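You operate a simulated robot arm through the tools that you are given. There is no shell and no other tool. Be economical: measure what you need, move in short steps, check, and stop when the job is done.

The job below is to be done with a simulated robot arm. You get a single attempt, and the scene is never put back.

## Task
Put one of the pepper jars from the folding table top on top of the yellow wafers box.

It is judged by the outcome, as a careful person would: the job done as asked, and still so three seconds after it is handed in. It fails if anything else is knocked over, pushed out of place, dropped, spilled or broken.

## Robot
A 5-joint arm with a two-finger parallel gripper, fixed in place. Base frame: the origin is at the foot of the arm, x ahead of it, y to its left, z up; the work surface is at about z = 0. Lengths are in m, angles in rad, forces in N, time in s.
With the tool pointing down near the work surface it reaches from about 0.26 to 0.68 m from the base axis. Its first joint turns from -1.152 to 1.152 rad. The tool tilts only in the upright plane through the base axis and itself; it spins freely about its own axis. Payload 2.9 kg.
The tool frame sits at the grasp point between the pads (the TCP): z along the fingers, y along the line on which they close. The tips reach 0.03 m beyond it. Largest opening 0.11 m; finger width 0.02, thickness 0.01; the body of the gripper, 0.048 by 0.112 m, starts 0.055 m behind the TCP.
Orientation is that of the tool frame in the base frame, as a unit quaternion [x, y, z, w]. With the fingers straight down and closing along the base's y, the tool's x points along the base's -x, its y along +y and its z along -z.

## Interface
- The arm moves only by the tool nudge_tool. Its argument "moves" is a list of rows, each a list of 6 numbers: the shift along the tool's x, y, z in cm, then the turn, a rotation vector about the tool's x, y, z in rad. In form: [[tx, ty, tz, rx, ry, rz], ...]. A call has 1 to 12 rows; each row is the pose to reach, as a shift and turn from the pose commanded when the call began, along the tool's axes at that moment. "grip" is the opening, from 0 (shut) to 1 (fully open), set as the call begins (left out, the last holds). Each row takes 0.2 s and may step no farther than 0.05 m and 0.15 rad from the row before; otherwise, or with a gripper value out of range, the whole call is refused. Where a pose cannot be reached the arm comes as near as it can. A force on the tool above 40 N (or 10 N above the force at the start of the call, whichever is more), or a blocked arm, ends the call early, and 0.2 s more pass. Each finger travels about 0.108 m/s and halts on what it meets, pressing with about 21 N; the grip force reading is that of the motor and also rises with nothing between the fingers. The clock runs only during rows and for 0.2 s after the last one: add rows that repeat a pose to give the fingers time. It gives the time, the measured TCP pose, the force on the tool (base axes), the opening and the grip force at its end, in the units of the frame above (readings bear some noise).
- Cameras (640 x 400 px; columns grow to the right, rows downward): "scene" is fixed at [0.0437, -0.4564, 0.6042]; the picture's right is [0.70, -0.71, 0.00], its down [-0.40, -0.40, -0.83] and it looks along [0.59, 0.58, -0.56] (base axes); focal length 339 px, centre (320, 200). "wrist" rides on the gripper at [0.072, 0.017, -0.103] in the tool frame; the picture's right is [-0.23, 0.97, 0.00], its down [-0.76, -0.18, -0.62] and it looks along [-0.61, -0.14, 0.78] (tool axes); focal length 222 px, centre (320, 200). There is no depth. A picture from a camera that has moved, and an enlarged one, comes with that camera's place and axes in the base frame and with its lens.
- grab_frame(camera): a new picture of that camera. No time passes.
- close_up(camera, box): a new picture of the part [left, top, right, bottom] of that camera's present view, enlarged. No time passes.
- sign_off(): hands the job in; it is judged then, once.

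Go step by step. Nothing tells you positions but the pictures and the camera data: compare them with the known pose of the tool, close in by small moves and look again before you grip or let go. The budget is 90 turns and 42 pictures, counting those below and the enlarged ones. Unless the task says otherwise, let go and move clear before handing in, and close with one line.

The tools are called after "Request:" by a JSON object that holds its "fn" and its "kwargs". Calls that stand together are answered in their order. nudge_tool: Moves the arm, as the interface text tells. Its arguments: {"type":"object","properties":{"moves":{"type":"array","items":{"type":"array","items":{"type":"number"}}},"grip":{"type":"number"}},"required":["moves"]} The other tools are called the same way: grab_frame (camera) takes a picture; close_up (camera, box) takes an enlarged picture of a part of a camera's view; sign_off () hands the job in.

At the start:

```text
clock: 0.0
eef_pos: [0.4729, 0.0157, 0.3094]
tcp_rot: [0.0, 1.0, 0.0, 0.0]
force: [0.0, 0.2, -0.2]
width: 0.11
grasp_force: 0.1
```

scene: 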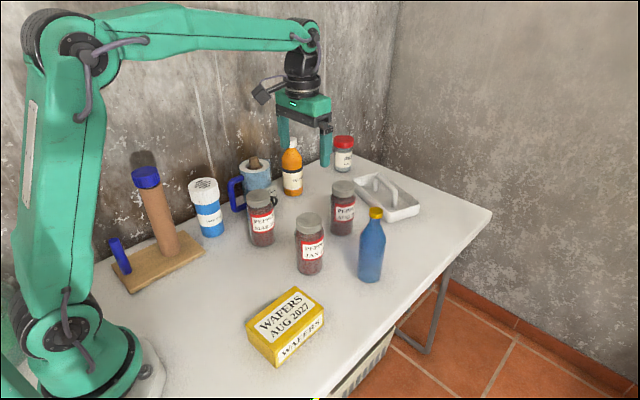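
wrist: 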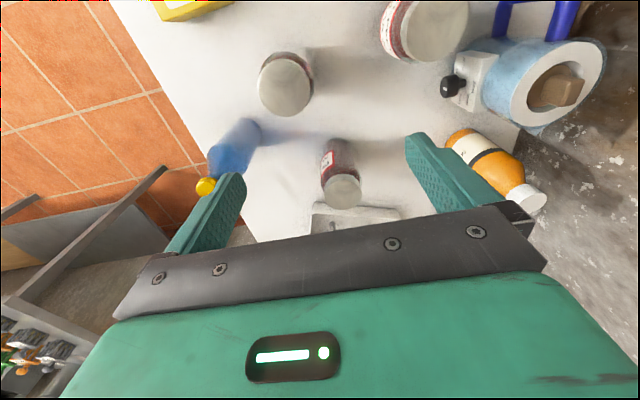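

I see three pepper jars in the middle of the table and the yellow wafers box nearer the base. I'll zoom in on both to measure them.

Request:
{"fn": "close_up", "kwargs": {"camera": "scene", "box": [230, 170, 390, 270]}}

Request:
{"fn": "close_up", "kwargs": {"camera": "scene", "box": [220, 270, 380, 370]}}

```text
4.00 times, centred on (310, 220) of scene
camera zoom: at [0.0437, -0.4564, 0.6042], right [0.7, -0.71, 0.0], down [-0.4, -0.4, -0.83], along [0.59, 0.58, -0.56], focal length 1356 px, centre (360, 120)
```

zoom: 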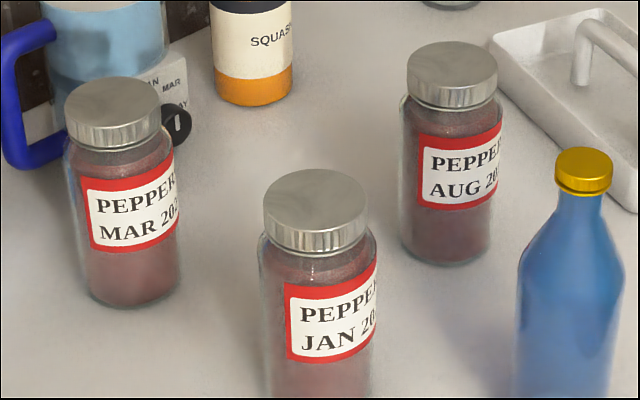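

```text
4.00 times, centred on (300, 320) of scene
camera zoom: at [0.0437, -0.4564, 0.6042], right [0.7, -0.71, 0.0], down [-0.4, -0.4, -0.83], along [0.59, 0.58, -0.56], focal length 1356 px, centre (400, -280)
```

zoom: 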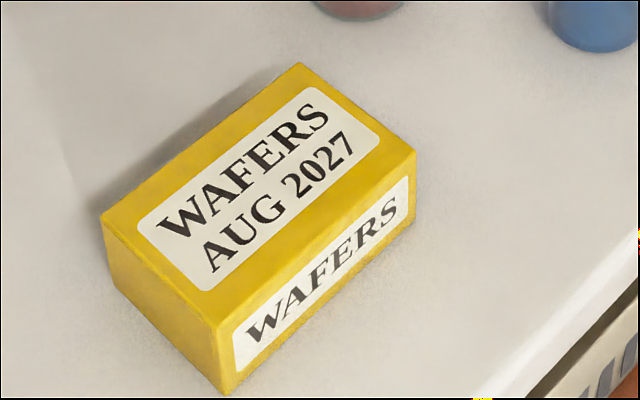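

JAN is the clearest jar: about (0.456, -0.015), roughly 0.143 tall. The box top is centred near (0.293, -0.120) at z≈0.057. I'll move above the JAN jar and look again.

Request:
{"fn": "nudge_tool", "kwargs": {"moves": [[1.64, -3.07, 0, 0, 0, 0], [1.64, -3.07, 4.5, 0, 0, 0], [1.64, -3.07, 8.9, 0, 0, 0], [1.64, -3.07, 8.9, 0, 0, 0]], "grip": 1}}

Request:
{"fn": "grab_frame", "kwargs": {"camera": "wrist"}}

Request:
{"fn": "grab_frame", "kwargs": {"camera": "scene"}}

```text
clock: 1.0
eef_pos: [0.4563, -0.0168, 0.217]
tcp_rot: [0.0, 1.0, -0.001, 0.001]
force: [0.4, 0.1, -0.7]
width: 0.1097
grasp_force: 0.0
```

```text
37 pictures are left
camera wrist: at [0.3851, 0.0002, 0.3207], right [0.23, 0.97, 0.0], down [0.76, -0.18, 0.62], along [0.61, -0.14, -0.78], focal length 222 px, centre (320, 200)
```

wrist: 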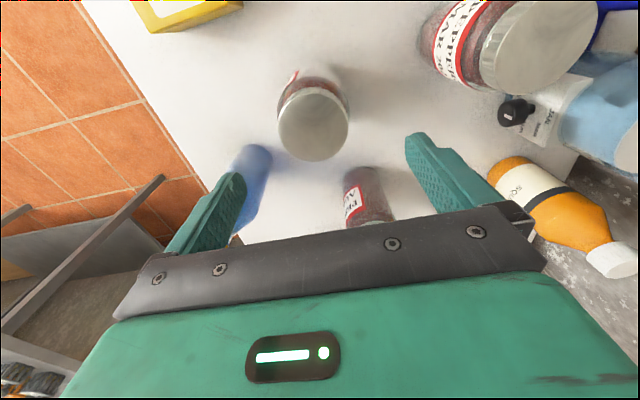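

```text
36 pictures are left
```

scene: 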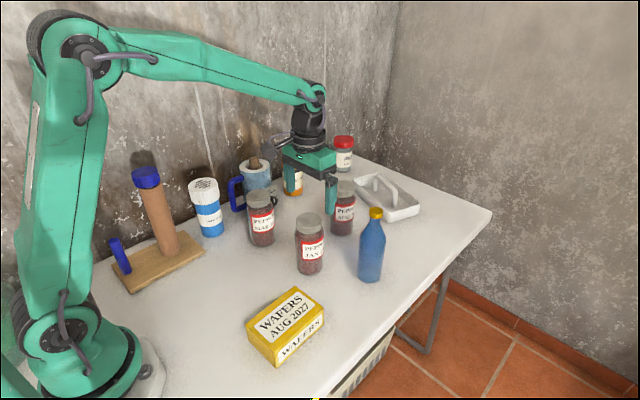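

The wrist view puts the lid centre at about (0.452, -0.018), which agrees with the scene estimate. I'll go straight down around the jar, stopping partway to check.

Request:
{"fn": "nudge_tool", "kwargs": {"moves": [[0.35, -0.1, 2, 0, 0, 0], [0.35, -0.1, 4, 0, 0, 0], [0.35, -0.1, 6, 0, 0, 0], [0.35, -0.1, 7.5, 0, 0, 0], [0.35, -0.1, 7.5, 0, 0, 0]]}}

Request:
{"fn": "grab_frame", "kwargs": {"camera": "wrist"}}

Request:
{"fn": "close_up", "kwargs": {"camera": "scene", "box": [230, 170, 390, 270]}}

```text
clock: 2.2
eef_pos: [0.4546, -0.0146, 0.1434]
tcp_rot: [0.0, 1.0, 0.0, 0.0]
force: [0.3, 0.1, 0.2]
width: 0.11
grasp_force: 0.1
```

```text
35 pictures are left
camera wrist: at [0.3823, 0.001, 0.2476], right [0.23, 0.97, 0.0], down [0.76, -0.18, 0.62], along [0.61, -0.14, -0.78], focal length 222 px, centre (320, 200)
```

wrist: 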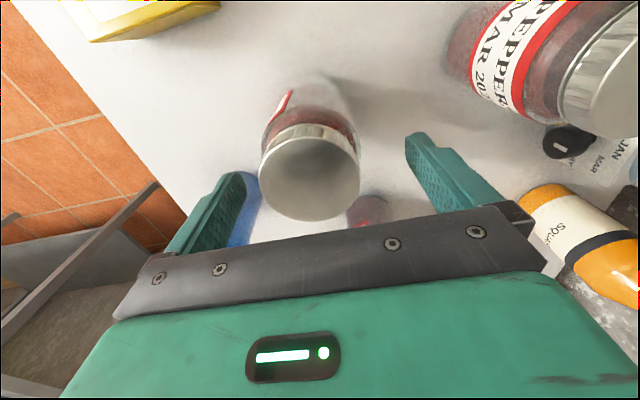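

```text
4.00 times, centred on (310, 220) of scene
camera zoom: at [0.0437, -0.4564, 0.6042], right [0.7, -0.71, 0.0], down [-0.4, -0.4, -0.83], along [0.59, 0.58, -0.56], focal length 1356 px, centre (360, 120)
```

zoom: 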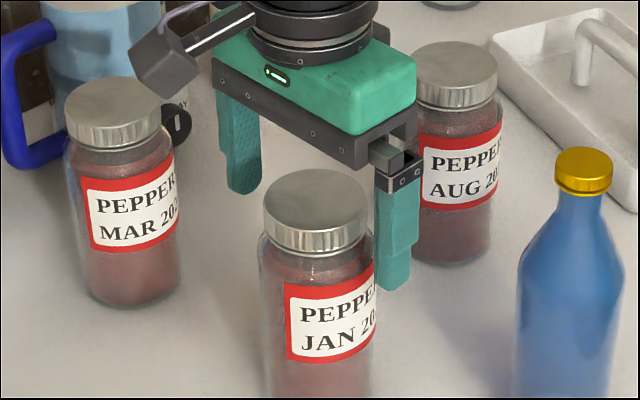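

The fingers straddle the jar, with the jar centre near (0.450, -0.019). I'll shift a few millimetres and go down to about z=0.105, then look before closing.

Request:
{"fn": "nudge_tool", "kwargs": {"moves": [[0.3, -0.3, 0, 0, 0, 0], [0.3, -0.3, 2, 0, 0, 0], [0.3, -0.3, 4, 0, 0, 0], [0.3, -0.3, 4, 0, 0, 0]]}}

Request:
{"fn": "grab_frame", "kwargs": {"camera": "wrist"}}

Request:
{"fn": "close_up", "kwargs": {"camera": "scene", "box": [230, 190, 390, 290]}}

```text
clock: 3.2
eef_pos: [0.4516, -0.0198, 0.1049]
tcp_rot: [0.0, 1.0, 0.0, 0.0]
force: [0.8, -0.1, -0.1]
width: 0.11
grasp_force: 0.0
```

```text
33 pictures are left
camera wrist: at [0.3789, -0.0037, 0.2086], right [0.23, 0.97, 0.0], down [0.76, -0.18, 0.62], along [0.61, -0.14, -0.78], focal length 222 px, centre (320, 200)
```

wrist: 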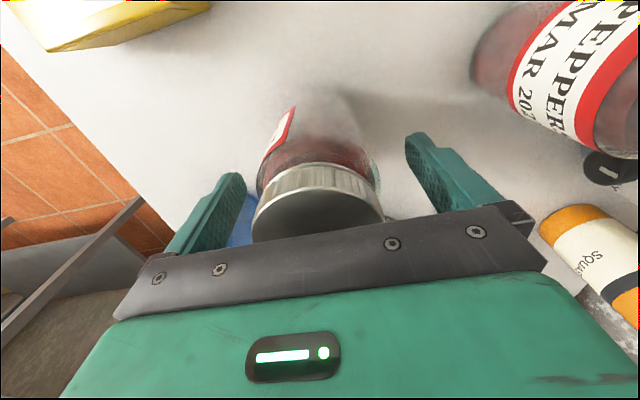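

```text
4.00 times, centred on (310, 240) of scene
camera zoom: at [0.0437, -0.4564, 0.6042], right [0.7, -0.71, 0.0], down [-0.4, -0.4, -0.83], along [0.59, 0.58, -0.56], focal length 1356 px, centre (360, 40)
```

zoom: 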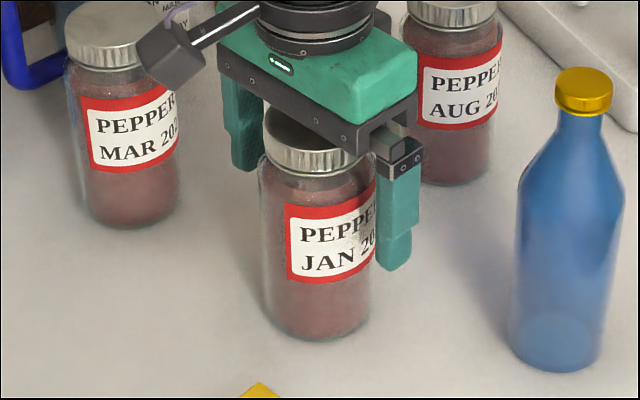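

The jar sits centred between the fingers, with the lid clear of the gripper body. Closing now.

Request:
{"fn": "nudge_tool", "kwargs": {"moves": [[0, 0, 0, 0, 0, 0], [0, 0, 0, 0, 0, 0], [0, 0, 0, 0, 0, 0], [0, 0, 0, 0, 0, 0]], "grip": 0}}

Request:
{"fn": "close_up", "kwargs": {"camera": "scene", "box": [230, 190, 390, 290]}}

```text
clock: 4.2
eef_pos: [0.4503, -0.0205, 0.1054]
tcp_rot: [0.0, 1.0, 0.0, -0.001]
force: [0.1, -1.8, -0.2]
width: 0.0675
grasp_force: 21.1
```

```text
4.00 times, centred on (310, 240) of scene
camera zoom: at [0.0437, -0.4564, 0.6042], right [0.7, -0.71, 0.0], down [-0.4, -0.4, -0.83], along [0.59, 0.58, -0.56], focal length 1356 px, centre (360, 40)
```

zoom: 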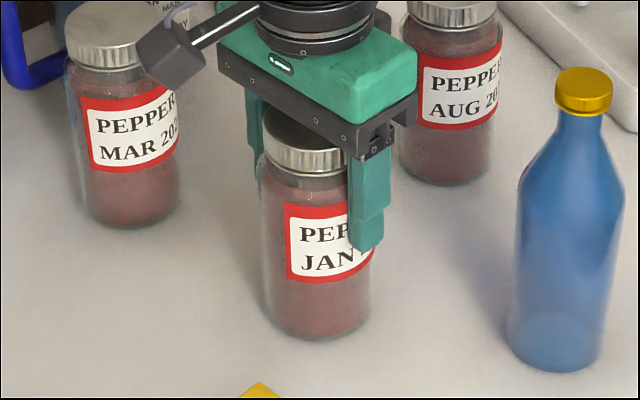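

The jar is gripped at 67.5 mm wide. I'll lift it straight up about 10 cm.

Request:
{"fn": "nudge_tool", "kwargs": {"moves": [[0, 0, -1, 0, 0, 0], [0, 0, -3, 0, 0, 0], [0, 0, -5.5, 0, 0, 0], [0, 0, -8, 0, 0, 0], [0, 0, -10, 0, 0, 0], [0, 0, -10, 0, 0, 0]]}}

Request:
{"fn": "grab_frame", "kwargs": {"camera": "scene"}}

```text
clock: 5.6
eef_pos: [0.4514, -0.0194, 0.2053]
tcp_rot: [0.0, 1.0, 0.0, -0.001]
force: [0.2, -0.3, -5.2]
width: 0.0677
grasp_force: 21.4
```

```text
30 pictures are left
```

scene: 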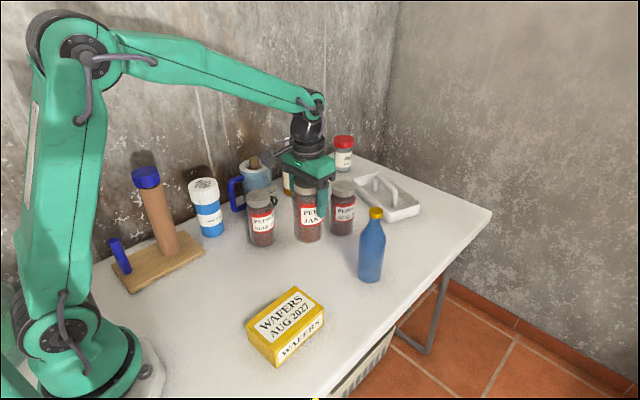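

The jar is held at about 0.5 kg. I'll carry it level to above the box centre, near (0.295, -0.120).

Request:
{"fn": "nudge_tool", "kwargs": {"moves": [[2.0, -1.3, 0, 0, 0, 0], [5.0, -3.3, 0, 0, 0, 0], [8.0, -5.3, 0, 0, 0, 0], [11.0, -7.3, 0, 0, 0, 0], [14.0, -9.2, 0, 0, 0, 0], [15.5, -10.1, 0, 0, 0, 0], [15.5, -10.1, 0, 0, 0, 0]]}}

Request:
{"fn": "grab_frame", "kwargs": {"camera": "scene"}}

Request:
{"fn": "grab_frame", "kwargs": {"camera": "wrist"}}

```text
clock: 7.2
eef_pos: [0.2966, -0.1201, 0.2042]
tcp_rot: [0.0, 1.0, 0.0, 0.001]
force: [-1.1, 0.1, -4.4]
width: 0.0675
grasp_force: 21.0
```

```text
29 pictures are left
```

scene: 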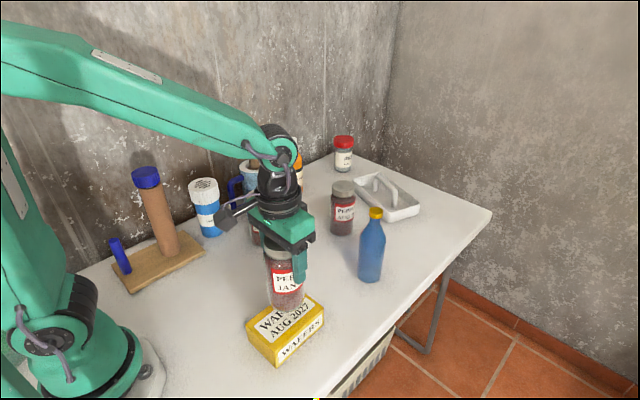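

```text
28 pictures are left
camera wrist: at [0.2246, -0.1041, 0.3078], right [0.23, 0.97, 0.0], down [0.76, -0.18, 0.62], along [0.61, -0.14, -0.78], focal length 222 px, centre (320, 200)
```

wrist: 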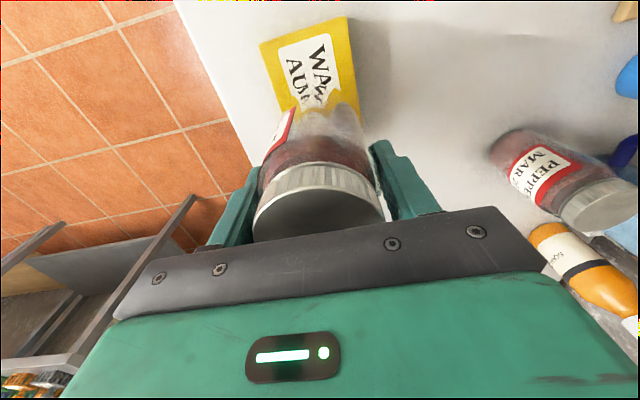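

The jar hangs above the box, with its base about 4 cm over the box top. I'll lower it most of the way and check alignment.

Request:
{"fn": "nudge_tool", "kwargs": {"moves": [[0, 0, 1, 0, 0, 0], [0, 0, 2, 0, 0, 0], [0, 0, 3, 0, 0, 0], [0, 0, 3.5, 0, 0, 0], [0, 0, 3.5, 0, 0, 0]]}}

Request:
{"fn": "close_up", "kwargs": {"camera": "scene", "box": [205, 260, 365, 360]}}

Request:
{"fn": "grab_frame", "kwargs": {"camera": "wrist"}}

```text
clock: 8.4
eef_pos: [0.2963, -0.118, 0.1696]
tcp_rot: [0.0, 1.0, 0.0, 0.0]
force: [0.1, 0.5, -4.7]
width: 0.0676
grasp_force: 21.0
```

```text
4.00 times, centred on (285, 310) of scene
camera zoom: at [0.0437, -0.4564, 0.6041], right [0.7, -0.71, 0.0], down [-0.4, -0.4, -0.83], along [0.59, 0.58, -0.56], focal length 1356 px, centre (460, -240)
```

zoom: 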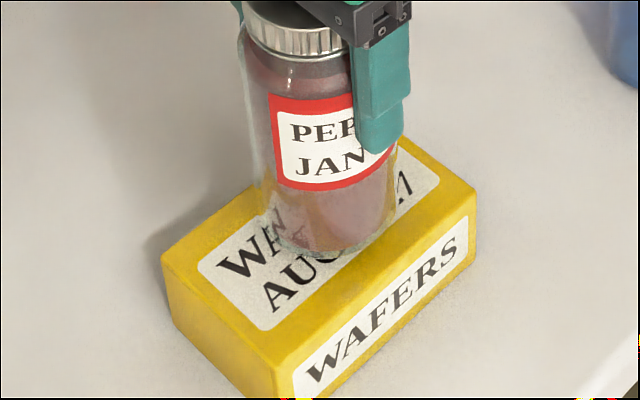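

```text
26 pictures are left
camera wrist: at [0.2244, -0.1034, 0.2729], right [0.23, 0.97, 0.0], down [0.76, -0.18, 0.62], along [0.61, -0.14, -0.78], focal length 222 px, centre (320, 200)
```

wrist: 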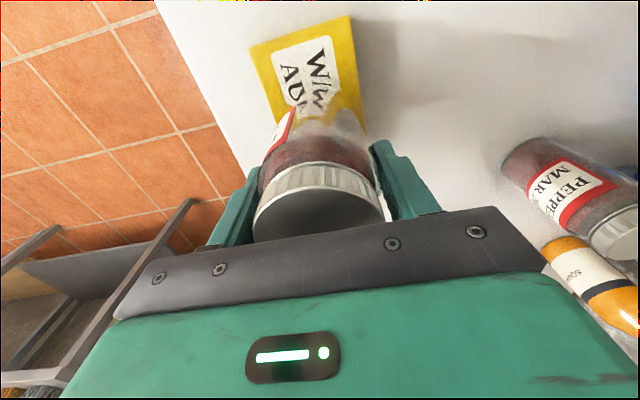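

The jar base is over the box, perhaps a few millimetres toward +y. I'll shift slightly and lower in millimetre steps to feel contact.

Request:
{"fn": "nudge_tool", "kwargs": {"moves": [[0.2, -0.3, 0, 0, 0, 0], [0.2, -0.3, 0.3, 0, 0, 0], [0.2, -0.3, 0.5, 0, 0, 0], [0.2, -0.3, 0.6, 0, 0, 0]]}}

```text
clock: 9.4
eef_pos: [0.294, -0.1231, 0.1629]
tcp_rot: [-0.001, 1.0, 0.0, 0.0]
force: [0.1, 0.0, -5.9]
width: 0.0677
grasp_force: 21.3
```

There's no contact yet, so I'll continue down in small steps.

Request:
{"fn": "nudge_tool", "kwargs": {"moves": [[0, 0, 0.15, 0, 0, 0], [0, 0, 0.3, 0, 0, 0]]}}

```text
clock: 10.0
eef_pos: [0.2949, -0.1243, 0.1601]
tcp_rot: [0.0, 1.0, 0.0, 0.0]
force: [-5.1, -1.5, 5.7]
width: 0.0678
grasp_force: 20.9
```

The vertical force flipped from -5 N to +6 N, so the jar is resting on the box. A quick look before I let go.

Request:
{"fn": "close_up", "kwargs": {"camera": "scene", "box": [205, 260, 365, 360]}}

```text
4.00 times, centred on (285, 310) of scene
camera zoom: at [0.0436, -0.4564, 0.6042], right [0.7, -0.71, 0.0], down [-0.4, -0.4, -0.83], along [0.59, 0.58, -0.56], focal length 1356 px, centre (460, -240)
```

zoom: 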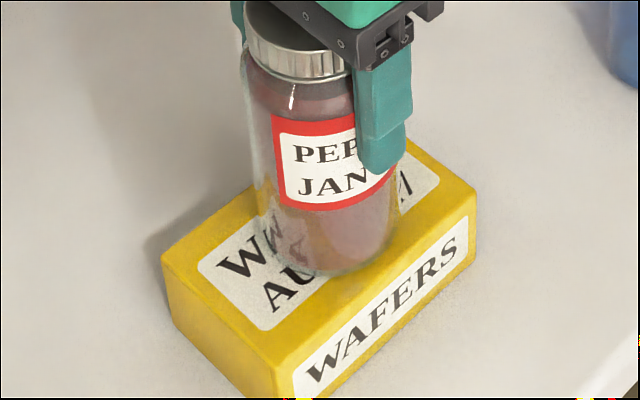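

The jar stands upright near the box centre and the box hasn't moved. Opening the gripper.

Request:
{"fn": "nudge_tool", "kwargs": {"moves": [[0, 0, 0, 0, 0, 0], [0, 0, 0, 0, 0, 0], [0, 0, 0, 0, 0, 0]], "grip": 1}}

Request:
{"fn": "grab_frame", "kwargs": {"camera": "wrist"}}

```text
clock: 10.8
eef_pos: [0.2949, -0.1234, 0.1596]
tcp_rot: [0.0, 1.0, 0.0, -0.001]
force: [0.7, -0.2, -0.4]
width: 0.1098
grasp_force: 0.1
```

```text
24 pictures are left
camera wrist: at [0.2222, -0.1065, 0.264], right [0.23, 0.97, 0.0], down [0.76, -0.18, 0.62], along [0.61, -0.14, -0.78], focal length 222 px, centre (320, 200)
```

wrist: 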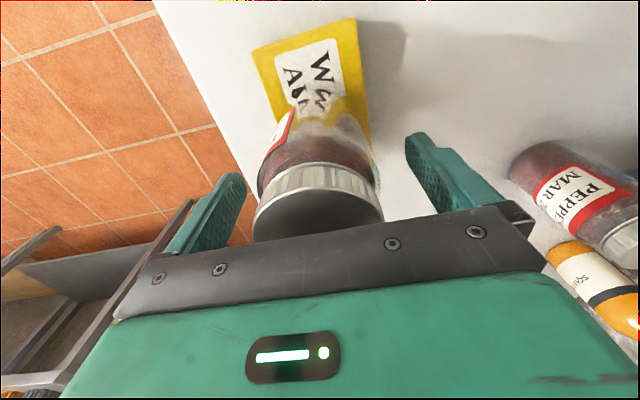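

The fingers are open and clear on both sides. I'll retreat straight up.

Request:
{"fn": "nudge_tool", "kwargs": {"moves": [[0, 0, -2, 0, 0, 0], [0, 0, -5, 0, 0, 0], [0, 0, -8, 0, 0, 0], [0, 0, -11, 0, 0, 0], [0, 0, -14, 0, 0, 0], [0, 0, -14, 0, 0, 0]]}}

Request:
{"fn": "grab_frame", "kwargs": {"camera": "scene"}}

```text
clock: 12.2
eef_pos: [0.2934, -0.1233, 0.3023]
tcp_rot: [0.0, 1.0, 0.001, 0.0]
force: [0.0, 0.0, 0.3]
width: 0.1104
grasp_force: 0.1
```

```text
23 pictures are left
```

scene: 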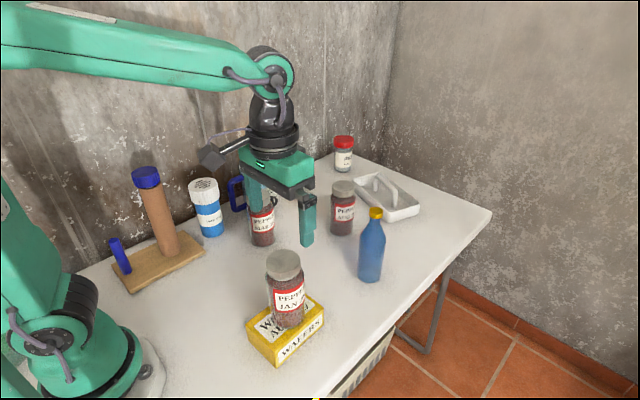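

The jar stands upright on the box, the gripper is clear, and nothing else has moved. Handing in.

Request:
{"fn": "sign_off", "kwargs": {}}

```text
The job is handed in.
```

The JAN pepper jar is standing upright on top of the yellow wafers box, and nothing else on the table was disturbed.
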